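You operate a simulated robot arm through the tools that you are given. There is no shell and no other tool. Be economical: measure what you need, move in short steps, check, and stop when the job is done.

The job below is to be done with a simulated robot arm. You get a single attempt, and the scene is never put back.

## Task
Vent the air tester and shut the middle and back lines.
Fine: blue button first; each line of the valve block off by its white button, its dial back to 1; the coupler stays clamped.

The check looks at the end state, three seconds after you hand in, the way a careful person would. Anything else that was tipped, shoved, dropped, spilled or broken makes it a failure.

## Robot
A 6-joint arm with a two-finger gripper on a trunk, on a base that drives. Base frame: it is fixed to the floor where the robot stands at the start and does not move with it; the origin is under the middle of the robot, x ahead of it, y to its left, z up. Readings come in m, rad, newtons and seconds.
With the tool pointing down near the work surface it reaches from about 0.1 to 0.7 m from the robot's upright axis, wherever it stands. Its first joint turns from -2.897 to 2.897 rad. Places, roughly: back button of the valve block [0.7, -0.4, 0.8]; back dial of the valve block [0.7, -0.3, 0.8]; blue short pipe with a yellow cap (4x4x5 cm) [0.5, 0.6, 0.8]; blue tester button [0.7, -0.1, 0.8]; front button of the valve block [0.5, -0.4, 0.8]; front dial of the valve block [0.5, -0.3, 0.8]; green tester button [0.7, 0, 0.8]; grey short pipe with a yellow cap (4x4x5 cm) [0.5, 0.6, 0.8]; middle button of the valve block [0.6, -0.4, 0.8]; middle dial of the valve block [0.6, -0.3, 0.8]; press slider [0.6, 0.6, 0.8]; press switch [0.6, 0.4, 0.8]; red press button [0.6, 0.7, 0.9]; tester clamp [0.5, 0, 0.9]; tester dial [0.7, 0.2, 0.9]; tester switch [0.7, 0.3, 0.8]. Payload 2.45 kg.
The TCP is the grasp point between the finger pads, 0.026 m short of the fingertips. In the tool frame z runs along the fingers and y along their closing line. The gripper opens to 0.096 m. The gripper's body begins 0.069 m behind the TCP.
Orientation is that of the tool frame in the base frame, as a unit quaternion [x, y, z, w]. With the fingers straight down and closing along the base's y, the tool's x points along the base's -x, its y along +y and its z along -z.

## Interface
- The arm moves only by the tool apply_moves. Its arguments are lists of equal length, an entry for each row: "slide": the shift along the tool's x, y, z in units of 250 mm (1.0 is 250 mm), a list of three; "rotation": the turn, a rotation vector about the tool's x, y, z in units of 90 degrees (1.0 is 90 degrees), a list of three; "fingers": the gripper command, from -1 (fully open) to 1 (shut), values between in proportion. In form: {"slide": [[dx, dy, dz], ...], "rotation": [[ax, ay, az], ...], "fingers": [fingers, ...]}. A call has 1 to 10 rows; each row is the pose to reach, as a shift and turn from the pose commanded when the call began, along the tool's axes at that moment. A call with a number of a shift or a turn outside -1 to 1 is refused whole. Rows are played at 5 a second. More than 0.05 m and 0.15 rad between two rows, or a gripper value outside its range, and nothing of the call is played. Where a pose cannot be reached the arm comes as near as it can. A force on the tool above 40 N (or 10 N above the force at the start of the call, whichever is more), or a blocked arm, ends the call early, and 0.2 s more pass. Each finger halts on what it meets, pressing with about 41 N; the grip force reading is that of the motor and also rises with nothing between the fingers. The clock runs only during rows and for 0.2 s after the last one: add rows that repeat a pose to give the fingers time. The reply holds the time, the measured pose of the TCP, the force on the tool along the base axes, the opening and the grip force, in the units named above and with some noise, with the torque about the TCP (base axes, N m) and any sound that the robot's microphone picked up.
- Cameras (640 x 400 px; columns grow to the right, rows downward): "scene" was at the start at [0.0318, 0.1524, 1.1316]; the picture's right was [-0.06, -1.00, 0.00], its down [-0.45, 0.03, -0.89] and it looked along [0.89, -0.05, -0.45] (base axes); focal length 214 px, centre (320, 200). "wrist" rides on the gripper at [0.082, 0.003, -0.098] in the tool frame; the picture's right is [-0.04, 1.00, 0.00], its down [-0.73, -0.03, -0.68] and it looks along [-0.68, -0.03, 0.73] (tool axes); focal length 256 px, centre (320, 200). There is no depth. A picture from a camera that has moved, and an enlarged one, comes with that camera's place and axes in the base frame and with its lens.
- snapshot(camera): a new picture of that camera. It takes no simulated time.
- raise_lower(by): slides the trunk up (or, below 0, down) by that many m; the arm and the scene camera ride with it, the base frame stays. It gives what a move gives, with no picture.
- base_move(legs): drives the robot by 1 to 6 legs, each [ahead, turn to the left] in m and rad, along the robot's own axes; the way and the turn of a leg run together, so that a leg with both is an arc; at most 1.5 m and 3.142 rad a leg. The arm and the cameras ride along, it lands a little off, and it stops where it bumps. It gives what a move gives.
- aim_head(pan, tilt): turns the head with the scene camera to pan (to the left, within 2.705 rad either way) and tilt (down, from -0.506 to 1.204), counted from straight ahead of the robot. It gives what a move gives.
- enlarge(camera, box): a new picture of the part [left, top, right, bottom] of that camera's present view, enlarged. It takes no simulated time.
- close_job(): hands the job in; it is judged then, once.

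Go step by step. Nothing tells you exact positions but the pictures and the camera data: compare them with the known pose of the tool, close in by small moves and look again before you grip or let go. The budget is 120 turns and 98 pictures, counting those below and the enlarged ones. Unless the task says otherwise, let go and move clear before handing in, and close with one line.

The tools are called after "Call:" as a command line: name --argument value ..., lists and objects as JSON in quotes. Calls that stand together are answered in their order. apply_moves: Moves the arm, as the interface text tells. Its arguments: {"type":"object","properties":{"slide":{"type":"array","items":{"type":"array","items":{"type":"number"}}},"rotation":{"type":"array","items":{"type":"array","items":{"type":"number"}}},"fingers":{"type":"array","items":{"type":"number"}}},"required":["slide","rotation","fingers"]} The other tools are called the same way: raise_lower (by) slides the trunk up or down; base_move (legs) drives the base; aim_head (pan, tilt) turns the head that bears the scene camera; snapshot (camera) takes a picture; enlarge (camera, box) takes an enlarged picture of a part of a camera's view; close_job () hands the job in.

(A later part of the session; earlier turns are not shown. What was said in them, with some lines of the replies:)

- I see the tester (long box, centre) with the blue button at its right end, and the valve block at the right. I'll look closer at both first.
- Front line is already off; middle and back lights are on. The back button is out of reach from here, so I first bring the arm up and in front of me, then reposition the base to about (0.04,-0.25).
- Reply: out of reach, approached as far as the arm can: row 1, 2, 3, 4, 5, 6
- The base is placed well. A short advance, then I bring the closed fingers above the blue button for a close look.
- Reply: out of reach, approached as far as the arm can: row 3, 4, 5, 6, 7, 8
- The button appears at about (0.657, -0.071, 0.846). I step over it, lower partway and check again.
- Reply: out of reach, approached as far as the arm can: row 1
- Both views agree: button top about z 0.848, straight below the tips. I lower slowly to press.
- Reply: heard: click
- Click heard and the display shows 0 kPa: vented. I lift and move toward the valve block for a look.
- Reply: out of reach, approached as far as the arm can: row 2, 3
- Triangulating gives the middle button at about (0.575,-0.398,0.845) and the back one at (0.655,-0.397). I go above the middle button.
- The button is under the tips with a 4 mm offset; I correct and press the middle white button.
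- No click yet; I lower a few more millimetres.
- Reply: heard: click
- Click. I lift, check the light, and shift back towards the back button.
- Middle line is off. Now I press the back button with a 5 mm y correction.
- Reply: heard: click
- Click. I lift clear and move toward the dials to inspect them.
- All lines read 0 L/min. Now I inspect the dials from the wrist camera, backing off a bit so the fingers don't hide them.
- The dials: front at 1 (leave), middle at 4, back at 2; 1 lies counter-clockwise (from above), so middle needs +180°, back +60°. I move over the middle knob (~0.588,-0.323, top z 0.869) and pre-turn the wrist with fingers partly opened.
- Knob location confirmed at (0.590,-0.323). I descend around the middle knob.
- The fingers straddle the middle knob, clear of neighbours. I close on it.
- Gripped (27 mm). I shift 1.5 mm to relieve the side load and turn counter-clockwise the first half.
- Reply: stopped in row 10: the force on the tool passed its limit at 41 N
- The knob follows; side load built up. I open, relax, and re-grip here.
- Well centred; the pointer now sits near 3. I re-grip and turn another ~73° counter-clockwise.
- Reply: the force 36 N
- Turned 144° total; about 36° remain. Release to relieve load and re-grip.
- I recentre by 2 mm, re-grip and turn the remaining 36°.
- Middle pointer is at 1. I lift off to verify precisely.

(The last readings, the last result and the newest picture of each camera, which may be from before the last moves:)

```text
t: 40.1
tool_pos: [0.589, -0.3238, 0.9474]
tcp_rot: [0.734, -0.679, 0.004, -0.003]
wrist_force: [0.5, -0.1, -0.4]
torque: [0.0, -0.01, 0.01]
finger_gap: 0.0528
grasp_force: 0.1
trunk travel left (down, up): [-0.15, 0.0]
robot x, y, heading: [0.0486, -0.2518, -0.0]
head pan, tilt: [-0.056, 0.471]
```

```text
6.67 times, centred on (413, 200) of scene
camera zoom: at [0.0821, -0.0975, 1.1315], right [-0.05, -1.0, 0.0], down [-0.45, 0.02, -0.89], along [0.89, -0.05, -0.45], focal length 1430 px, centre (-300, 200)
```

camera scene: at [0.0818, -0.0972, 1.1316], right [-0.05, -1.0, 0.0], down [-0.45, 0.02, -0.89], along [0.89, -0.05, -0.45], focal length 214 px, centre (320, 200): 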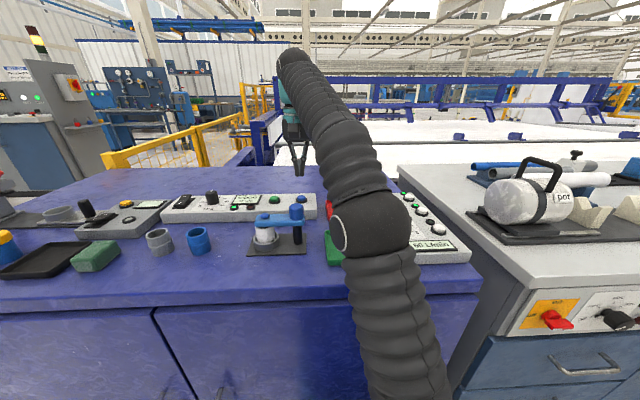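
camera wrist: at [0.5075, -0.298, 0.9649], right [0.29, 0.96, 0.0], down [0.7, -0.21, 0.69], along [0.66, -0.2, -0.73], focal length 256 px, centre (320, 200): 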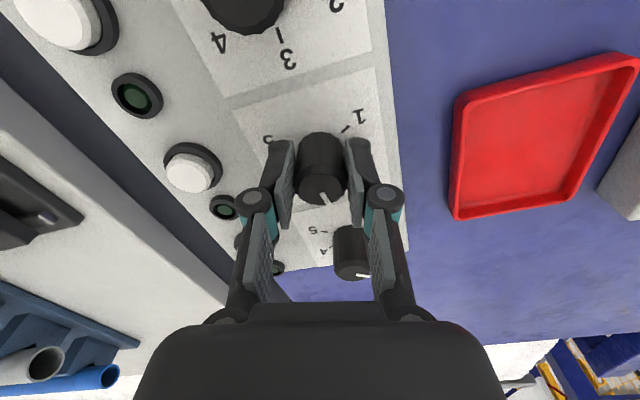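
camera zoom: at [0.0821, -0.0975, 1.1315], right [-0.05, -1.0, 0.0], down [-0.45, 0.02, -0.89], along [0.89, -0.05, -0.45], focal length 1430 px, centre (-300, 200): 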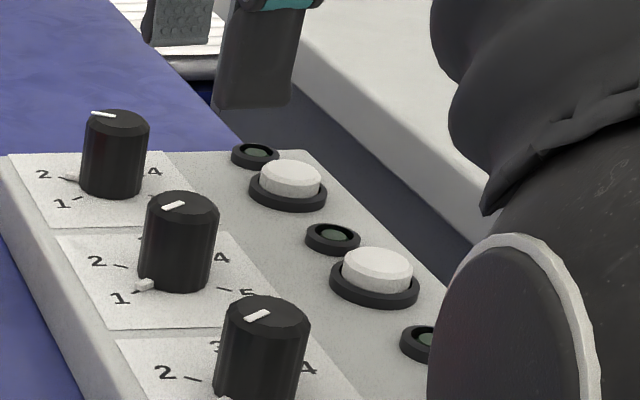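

Middle dial is on 1. Next the back dial at about (0.671,-0.322): I move over it while unwinding the wrist.

Call:
apply_moves --slide '[[0, -0.08, 0], [0, -0.16, 0], [0, -0.24, 0], [0, -0.32, 0], [0, -0.325, 0], [0, -0.325, 0], [0, -0.325, 0], [0, -0.325, 0], [0, -0.325, 0], [0, -0.325, 0]]' --rotation '[[0, 0, 0.095], [0, 0, 0.19], [0, 0, 0.285], [0, 0, 0.38], [0, 0, 0.475], [0, 0, 0.57], [0, 0, 0.665], [0, 0, 0.76], [0, 0, 0.855], [0, 0, 0.95]]' --fingers '[-0.15, -0.15, -0.15, -0.15, -0.15, -0.15, -0.15, -0.15, -0.15, -0.15]'

Call:
apply_moves --slide '[[0, 0, 0], [0, 0, 0], [0, 0, 0], [0, 0, 0]]' --rotation '[[0, 0, 0.095], [0, 0, 0.19], [0, 0, 0.285], [0, 0, 0.38]]' --fingers '[-0.15, -0.15, -0.15, -0.15]'

Call:
snapshot --camera "wrist"

```text
t: 42.3
tool_pos: [0.6685, -0.3164, 0.9459]
tcp_rot: [-0.078, 0.997, -0.002, 0.007]
wrist_force: [-0.9, -1.0, 0.3]
torque: [-0.03, -0.01, -0.02]
finger_gap: 0.0552
grasp_force: 0.1
trunk travel left (down, up): [-0.15, 0.0]
robot x, y, heading: [0.049, -0.2474, -0.002]
head pan, tilt: [-0.056, 0.471]
```

```text
t: 43.3
tool_pos: [0.6668, -0.3161, 0.9453]
tcp_rot: [0.219, 0.976, 0.0, 0.007]
wrist_force: [0.2, -0.7, 0.2]
torque: [0.01, 0.03, 0.0]
finger_gap: 0.0552
grasp_force: 0.0
trunk travel left (down, up): [-0.15, 0.0]
robot x, y, heading: [0.0485, -0.2511, -0.003]
head pan, tilt: [-0.056, 0.471]
```

```text
62 pictures are left
camera wrist: at [0.5949, -0.2783, 1.0429], right [0.46, 0.89, 0.0], down [0.64, -0.34, 0.69], along [0.61, -0.32, -0.73], focal length 256 px, centre (320, 200)
```

wrist: 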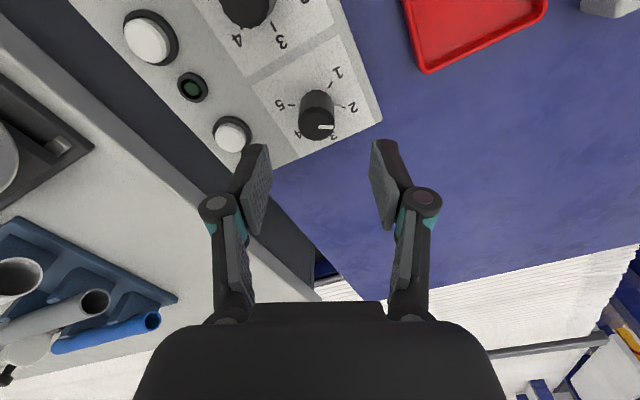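

Corrected knob position (0.672,-0.3226). I shift and descend around the back knob.

Call:
apply_moves --slide '[[-0.026, -0.017, 0.08], [-0.026, -0.017, 0.18], [-0.026, -0.017, 0.25], [-0.026, -0.017, 0.29], [-0.026, -0.017, 0.314]]' --rotation '[[0, 0, 0], [0, 0, 0], [0, 0, 0], [0, 0, 0], [0, 0, 0]]' --fingers '[-0.15, -0.15, -0.15, -0.15, -0.15]'

Call:
enlarge --camera "wrist" --box '[220, 90, 420, 215]'

```text
t: 44.5
tool_pos: [0.676, -0.3227, 0.869]
tcp_rot: [0.218, 0.976, 0.0, 0.006]
wrist_force: [-0.6, -0.4, 0.2]
torque: [0.02, 0.0, -0.01]
finger_gap: 0.0551
grasp_force: 0.0
trunk travel left (down, up): [-0.15, 0.0]
robot x, y, heading: [0.0517, -0.2462, 0.002]
head pan, tilt: [-0.056, 0.471]
```

```text
3.20 times, centred on (320, 152) of wrist
camera zoom: at [0.6019, -0.2859, 0.9661], right [0.46, 0.89, 0.0], down [0.64, -0.34, 0.69], along [0.61, -0.32, -0.73], focal length 819 px, centre (320, 352)
```

zoom: 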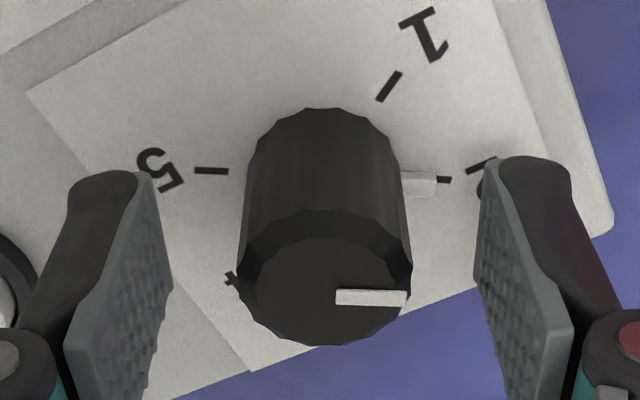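

The pointer nub faces the right finger, so I turn the gripper 45° first and recentre.

Call:
apply_moves --slide '[[0.014, -0.005, 0], [0.014, -0.005, 0], [0.014, -0.005, 0], [0.014, -0.005, 0], [0.014, -0.005, 0], [0.014, -0.005, 0]]' --rotation '[[0, 0, 0.09], [0, 0, 0.18], [0, 0, 0.27], [0, 0, 0.36], [0, 0, 0.45], [0, 0, 0.53]]' --fingers '[-0.15, -0.15, -0.15, -0.15, -0.15, -0.15]'

Call:
enlarge --camera "wrist" --box '[220, 90, 420, 215]'

```text
t: 45.9
tool_pos: [0.6714, -0.3235, 0.8694]
tcp_rot: [0.595, 0.804, 0.003, 0.005]
wrist_force: [0.7, 0.0, -0.1]
torque: [0.01, 0.0, -0.01]
finger_gap: 0.0553
grasp_force: 0.0
trunk travel left (down, up): [-0.15, 0.0]
robot x, y, heading: [0.0455, -0.2453, 0.002]
head pan, tilt: [-0.056, 0.471]
```

```text
3.20 times, centred on (320, 152) of wrist
camera zoom: at [0.6498, -0.2442, 0.9674], right [0.97, 0.25, 0.01], down [0.18, -0.71, 0.68], along [0.18, -0.66, -0.73], focal length 819 px, centre (320, 352)
```

zoom: 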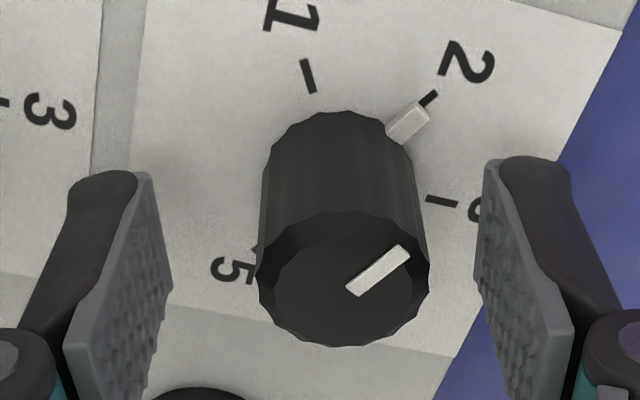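

I recentre by 3 mm and close on the back knob, then turn 60° counter-clockwise.

Call:
apply_moves --slide '[[0, 0.012, 0.006], [0, 0.012, 0.006], [0, 0.012, 0.006], [0, 0.012, 0.006], [0, 0.012, 0.006]]' --rotation '[[0, 0, 0], [0, 0, 0], [0, 0, 0], [0, 0, 0], [0, 0, 0]]' --fingers '[-0.15, 0.3, 0.8, 1, 1]'

Call:
apply_moves --slide '[[0, 0, 0], [0, 0, 0], [0, 0, 0], [0, 0, 0], [0, 0, 0], [0, 0, 0], [0, 0, 0], [0, 0, 0], [0, 0, 0]]' --rotation '[[0, 0, -0.08], [0, 0, -0.16], [0, 0, -0.24], [0, 0, -0.32], [0, 0, -0.4], [0, 0, -0.48], [0, 0, -0.56], [0, 0, -0.64], [0, 0, -0.667]]' --fingers '[1, 1, 1, 1, 1, 1, 1, 1, 1]'

Call:
enlarge --camera "wrist" --box '[220, 90, 420, 215]'

```text
t: 47.1
tool_pos: [0.6745, -0.3218, 0.8688]
tcp_rot: [0.594, 0.804, 0.002, 0.006]
wrist_force: [4.9, 1.1, 4.1]
torque: [0.1, -0.12, 0.04]
finger_gap: 0.0273
grasp_force: 44.5
trunk travel left (down, up): [-0.15, 0.0]
robot x, y, heading: [0.0485, -0.2474, 0.002]
head pan, tilt: [-0.056, 0.471]
```

```text
t: 49.1
tool_pos: [0.6744, -0.322, 0.8683]
tcp_rot: [0.112, 0.994, -0.001, 0.008]
wrist_force: [10.8, -3.1, 21.5]
torque: [-0.27, -1.01, 0.02]
finger_gap: 0.0272
grasp_force: 45.5
trunk travel left (down, up): [-0.15, 0.0]
robot x, y, heading: [0.0538, -0.2484, 0.003]
head pan, tilt: [-0.056, 0.471]
```

```text
3.20 times, centred on (320, 152) of wrist
camera zoom: at [0.5941, -0.3011, 0.9655], right [0.26, 0.97, 0.0], down [0.7, -0.19, 0.69], along [0.66, -0.18, -0.73], focal length 819 px, centre (320, 352)
```

zoom: 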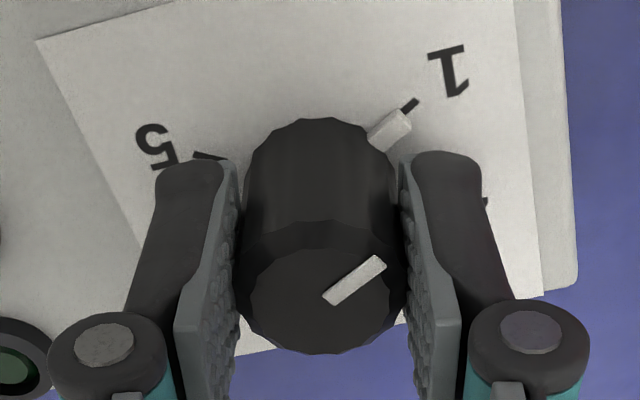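

The pointer lines up with 1. I release, lift straight up, and check both dials.

Call:
apply_moves --slide '[[0, 0, 0], [0, 0, 0], [0, 0, 0], [0, 0, -0.12], [0, 0, -0.24], [0.12, 0, -0.34], [0.3, 0, -0.34], [0.44, -0.15, -0.34]]' --rotation '[[0, 0, 0], [0, 0, 0], [0, 0, 0], [0, 0, 0], [0, 0, 0], [0, 0, 0], [0, 0, 0], [0, 0, 0]]' --fingers '[-0.15, -0.15, -0.15, -0.15, -0.15, -0.15, -0.15, -0.15]'

Call:
snapshot --camera "wrist"

Call:
snapshot --camera "scene"

```text
refused: row 8 steps farther than a row can; nothing moved
```

```text
58 pictures are left
camera wrist: at [0.5941, -0.3011, 0.9655], right [0.26, 0.97, 0.0], down [0.7, -0.19, 0.69], along [0.66, -0.18, -0.73], focal length 256 px, centre (320, 200)
```

wrist: 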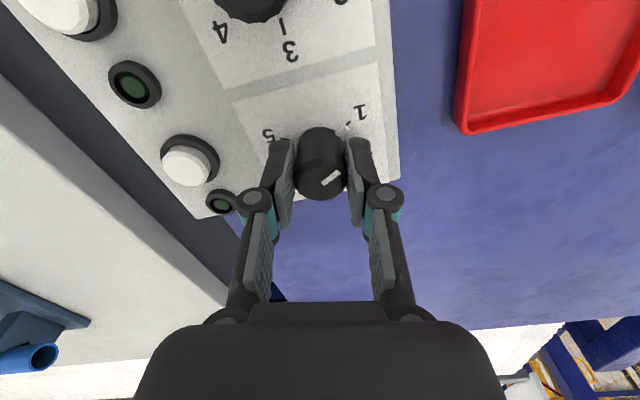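

```text
57 pictures are left
camera scene: at [0.0816, -0.0975, 1.1317], right [-0.05, -1.0, 0.0], down [-0.45, 0.02, -0.89], along [0.89, -0.05, -0.45], focal length 214 px, centre (320, 200)
```

scene: 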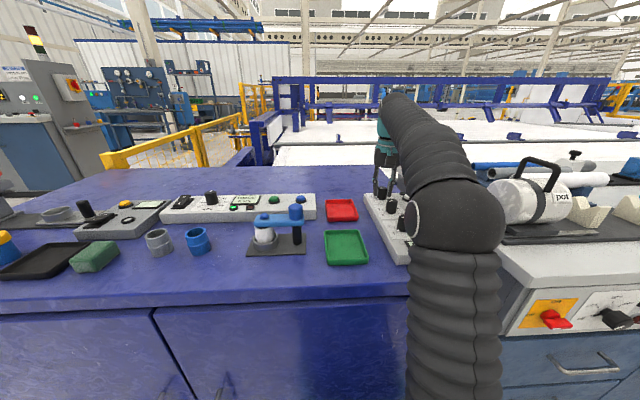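

The last row was too long a step; I redo release and lift with smaller steps.

Call:
apply_moves --slide '[[0, 0, 0], [0, 0, 0], [0, 0, 0], [0, 0, -0.12], [0, 0, -0.24], [0.1, 0, -0.34], [0.25, -0.05, -0.34], [0.4, -0.1, -0.34], [0.5, -0.18, -0.34]]' --rotation '[[0, 0, 0], [0, 0, 0], [0, 0, 0], [0, 0, 0], [0, 0, 0], [0, 0, 0], [0, 0, 0], [0, 0, 0], [0, 0, 0]]' --fingers '[-0.15, -0.15, -0.15, -0.15, -0.15, -0.15, -0.15, -0.15, -0.15]'

Call:
snapshot --camera "wrist"

Call:
enlarge --camera "wrist" --box '[300, 20, 500, 145]'

Call:
enlarge --camera "scene" --box '[355, 170, 475, 250]'

```text
t: 51.1
tool_pos: [0.5411, -0.3378, 0.9509]
tcp_rot: [0.111, 0.994, 0.0, 0.005]
wrist_force: [0.8, 0.8, -1.3]
torque: [-0.01, 0.03, 0.01]
finger_gap: 0.0552
grasp_force: 0.1
trunk travel left (down, up): [-0.15, 0.0]
robot x, y, heading: [0.0512, -0.2492, 0.001]
head pan, tilt: [-0.056, 0.471]
```

```text
56 pictures are left
camera wrist: at [0.4612, -0.3162, 1.0484], right [0.26, 0.97, 0.0], down [0.7, -0.19, 0.69], along [0.66, -0.18, -0.73], focal length 256 px, centre (320, 200)
```

wrist: 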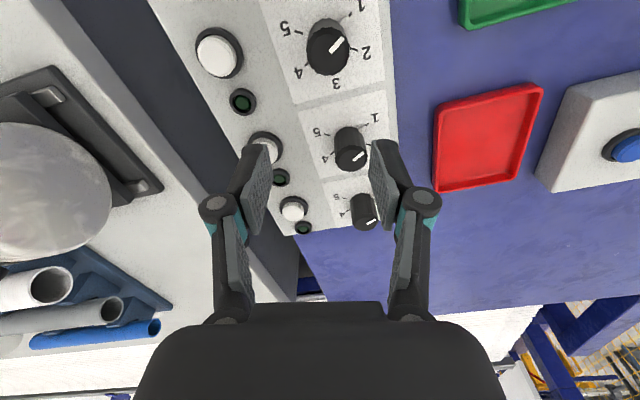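

```text
3.20 times, centred on (400, 82) of wrist
camera zoom: at [0.4612, -0.3162, 1.0484], right [0.26, 0.97, 0.0], down [0.7, -0.19, 0.69], along [0.66, -0.18, -0.73], focal length 819 px, centre (64, 576)
```

zoom: 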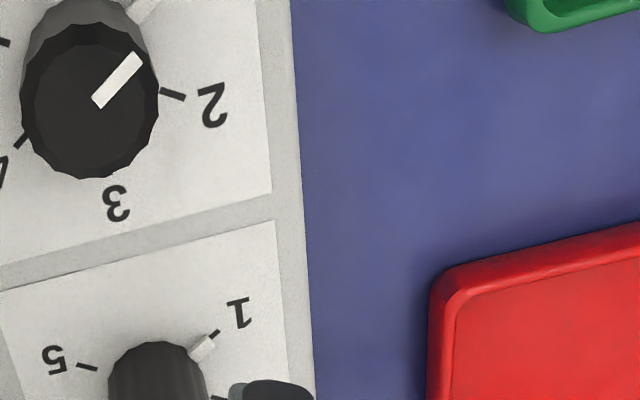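

```text
5.00 times, centred on (415, 210) of scene
camera zoom: at [0.0824, -0.0974, 1.1315], right [-0.05, -1.0, 0.0], down [-0.45, 0.02, -0.89], along [0.89, -0.05, -0.45], focal length 1072 px, centre (-155, 150)
```

zoom: 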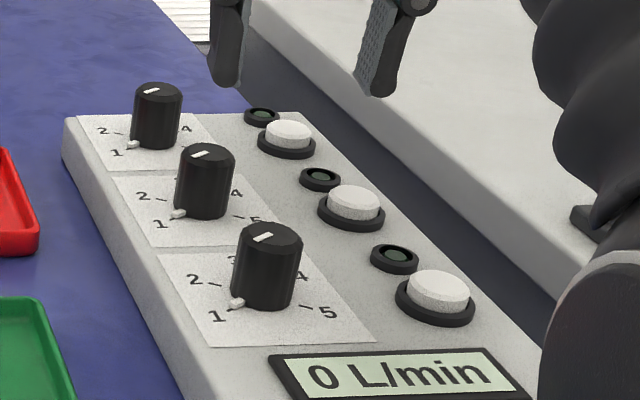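

All three dials point at 1, the lights are off and the display reads 0 L/min. A last check of the tester and clamp.

Call:
enlarge --camera "scene" --box '[150, 170, 350, 270]'

Call:
enlarge --camera "wrist" --box '[300, 90, 420, 240]'

```text
3.20 times, centred on (250, 220) of scene
camera zoom: at [0.0824, -0.0974, 1.1315], right [-0.05, -1.0, 0.0], down [-0.45, 0.02, -0.89], along [0.89, -0.05, -0.45], focal length 686 px, centre (544, 136)
```

zoom: 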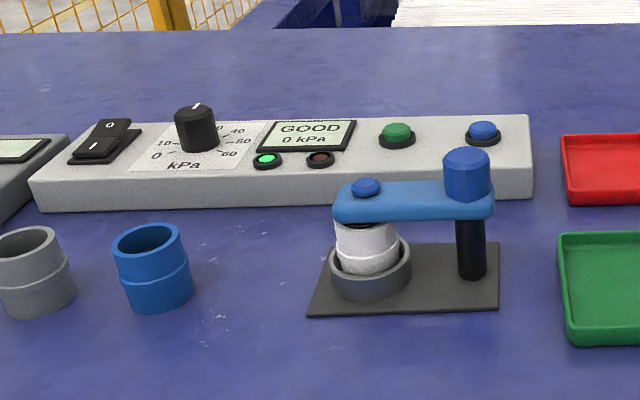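

```text
2.67 times, centred on (360, 165) of wrist
camera zoom: at [0.4612, -0.3162, 1.0484], right [0.26, 0.97, 0.0], down [0.7, -0.19, 0.69], along [0.66, -0.18, -0.73], focal length 683 px, centre (213, 293)
```

zoom: 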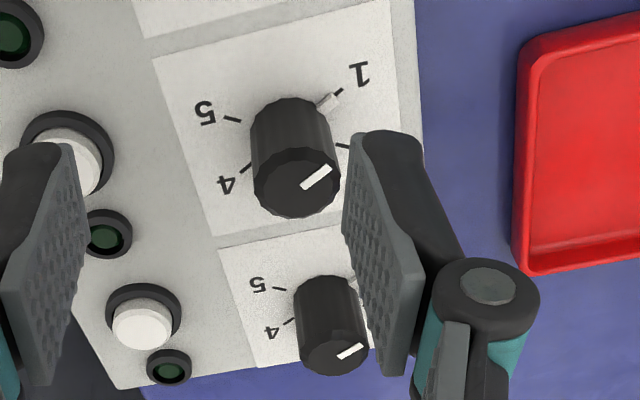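

The tester reads 0 kPa with the coupler still clamped, and the middle and back lines are off with their dials on 1. I'm handing in.

Call:
close_job

```text
The job is handed in.
```

The tester is vented (0 kPa) with the coupler still clamped, and the middle and back lines are off with their dials at 1.
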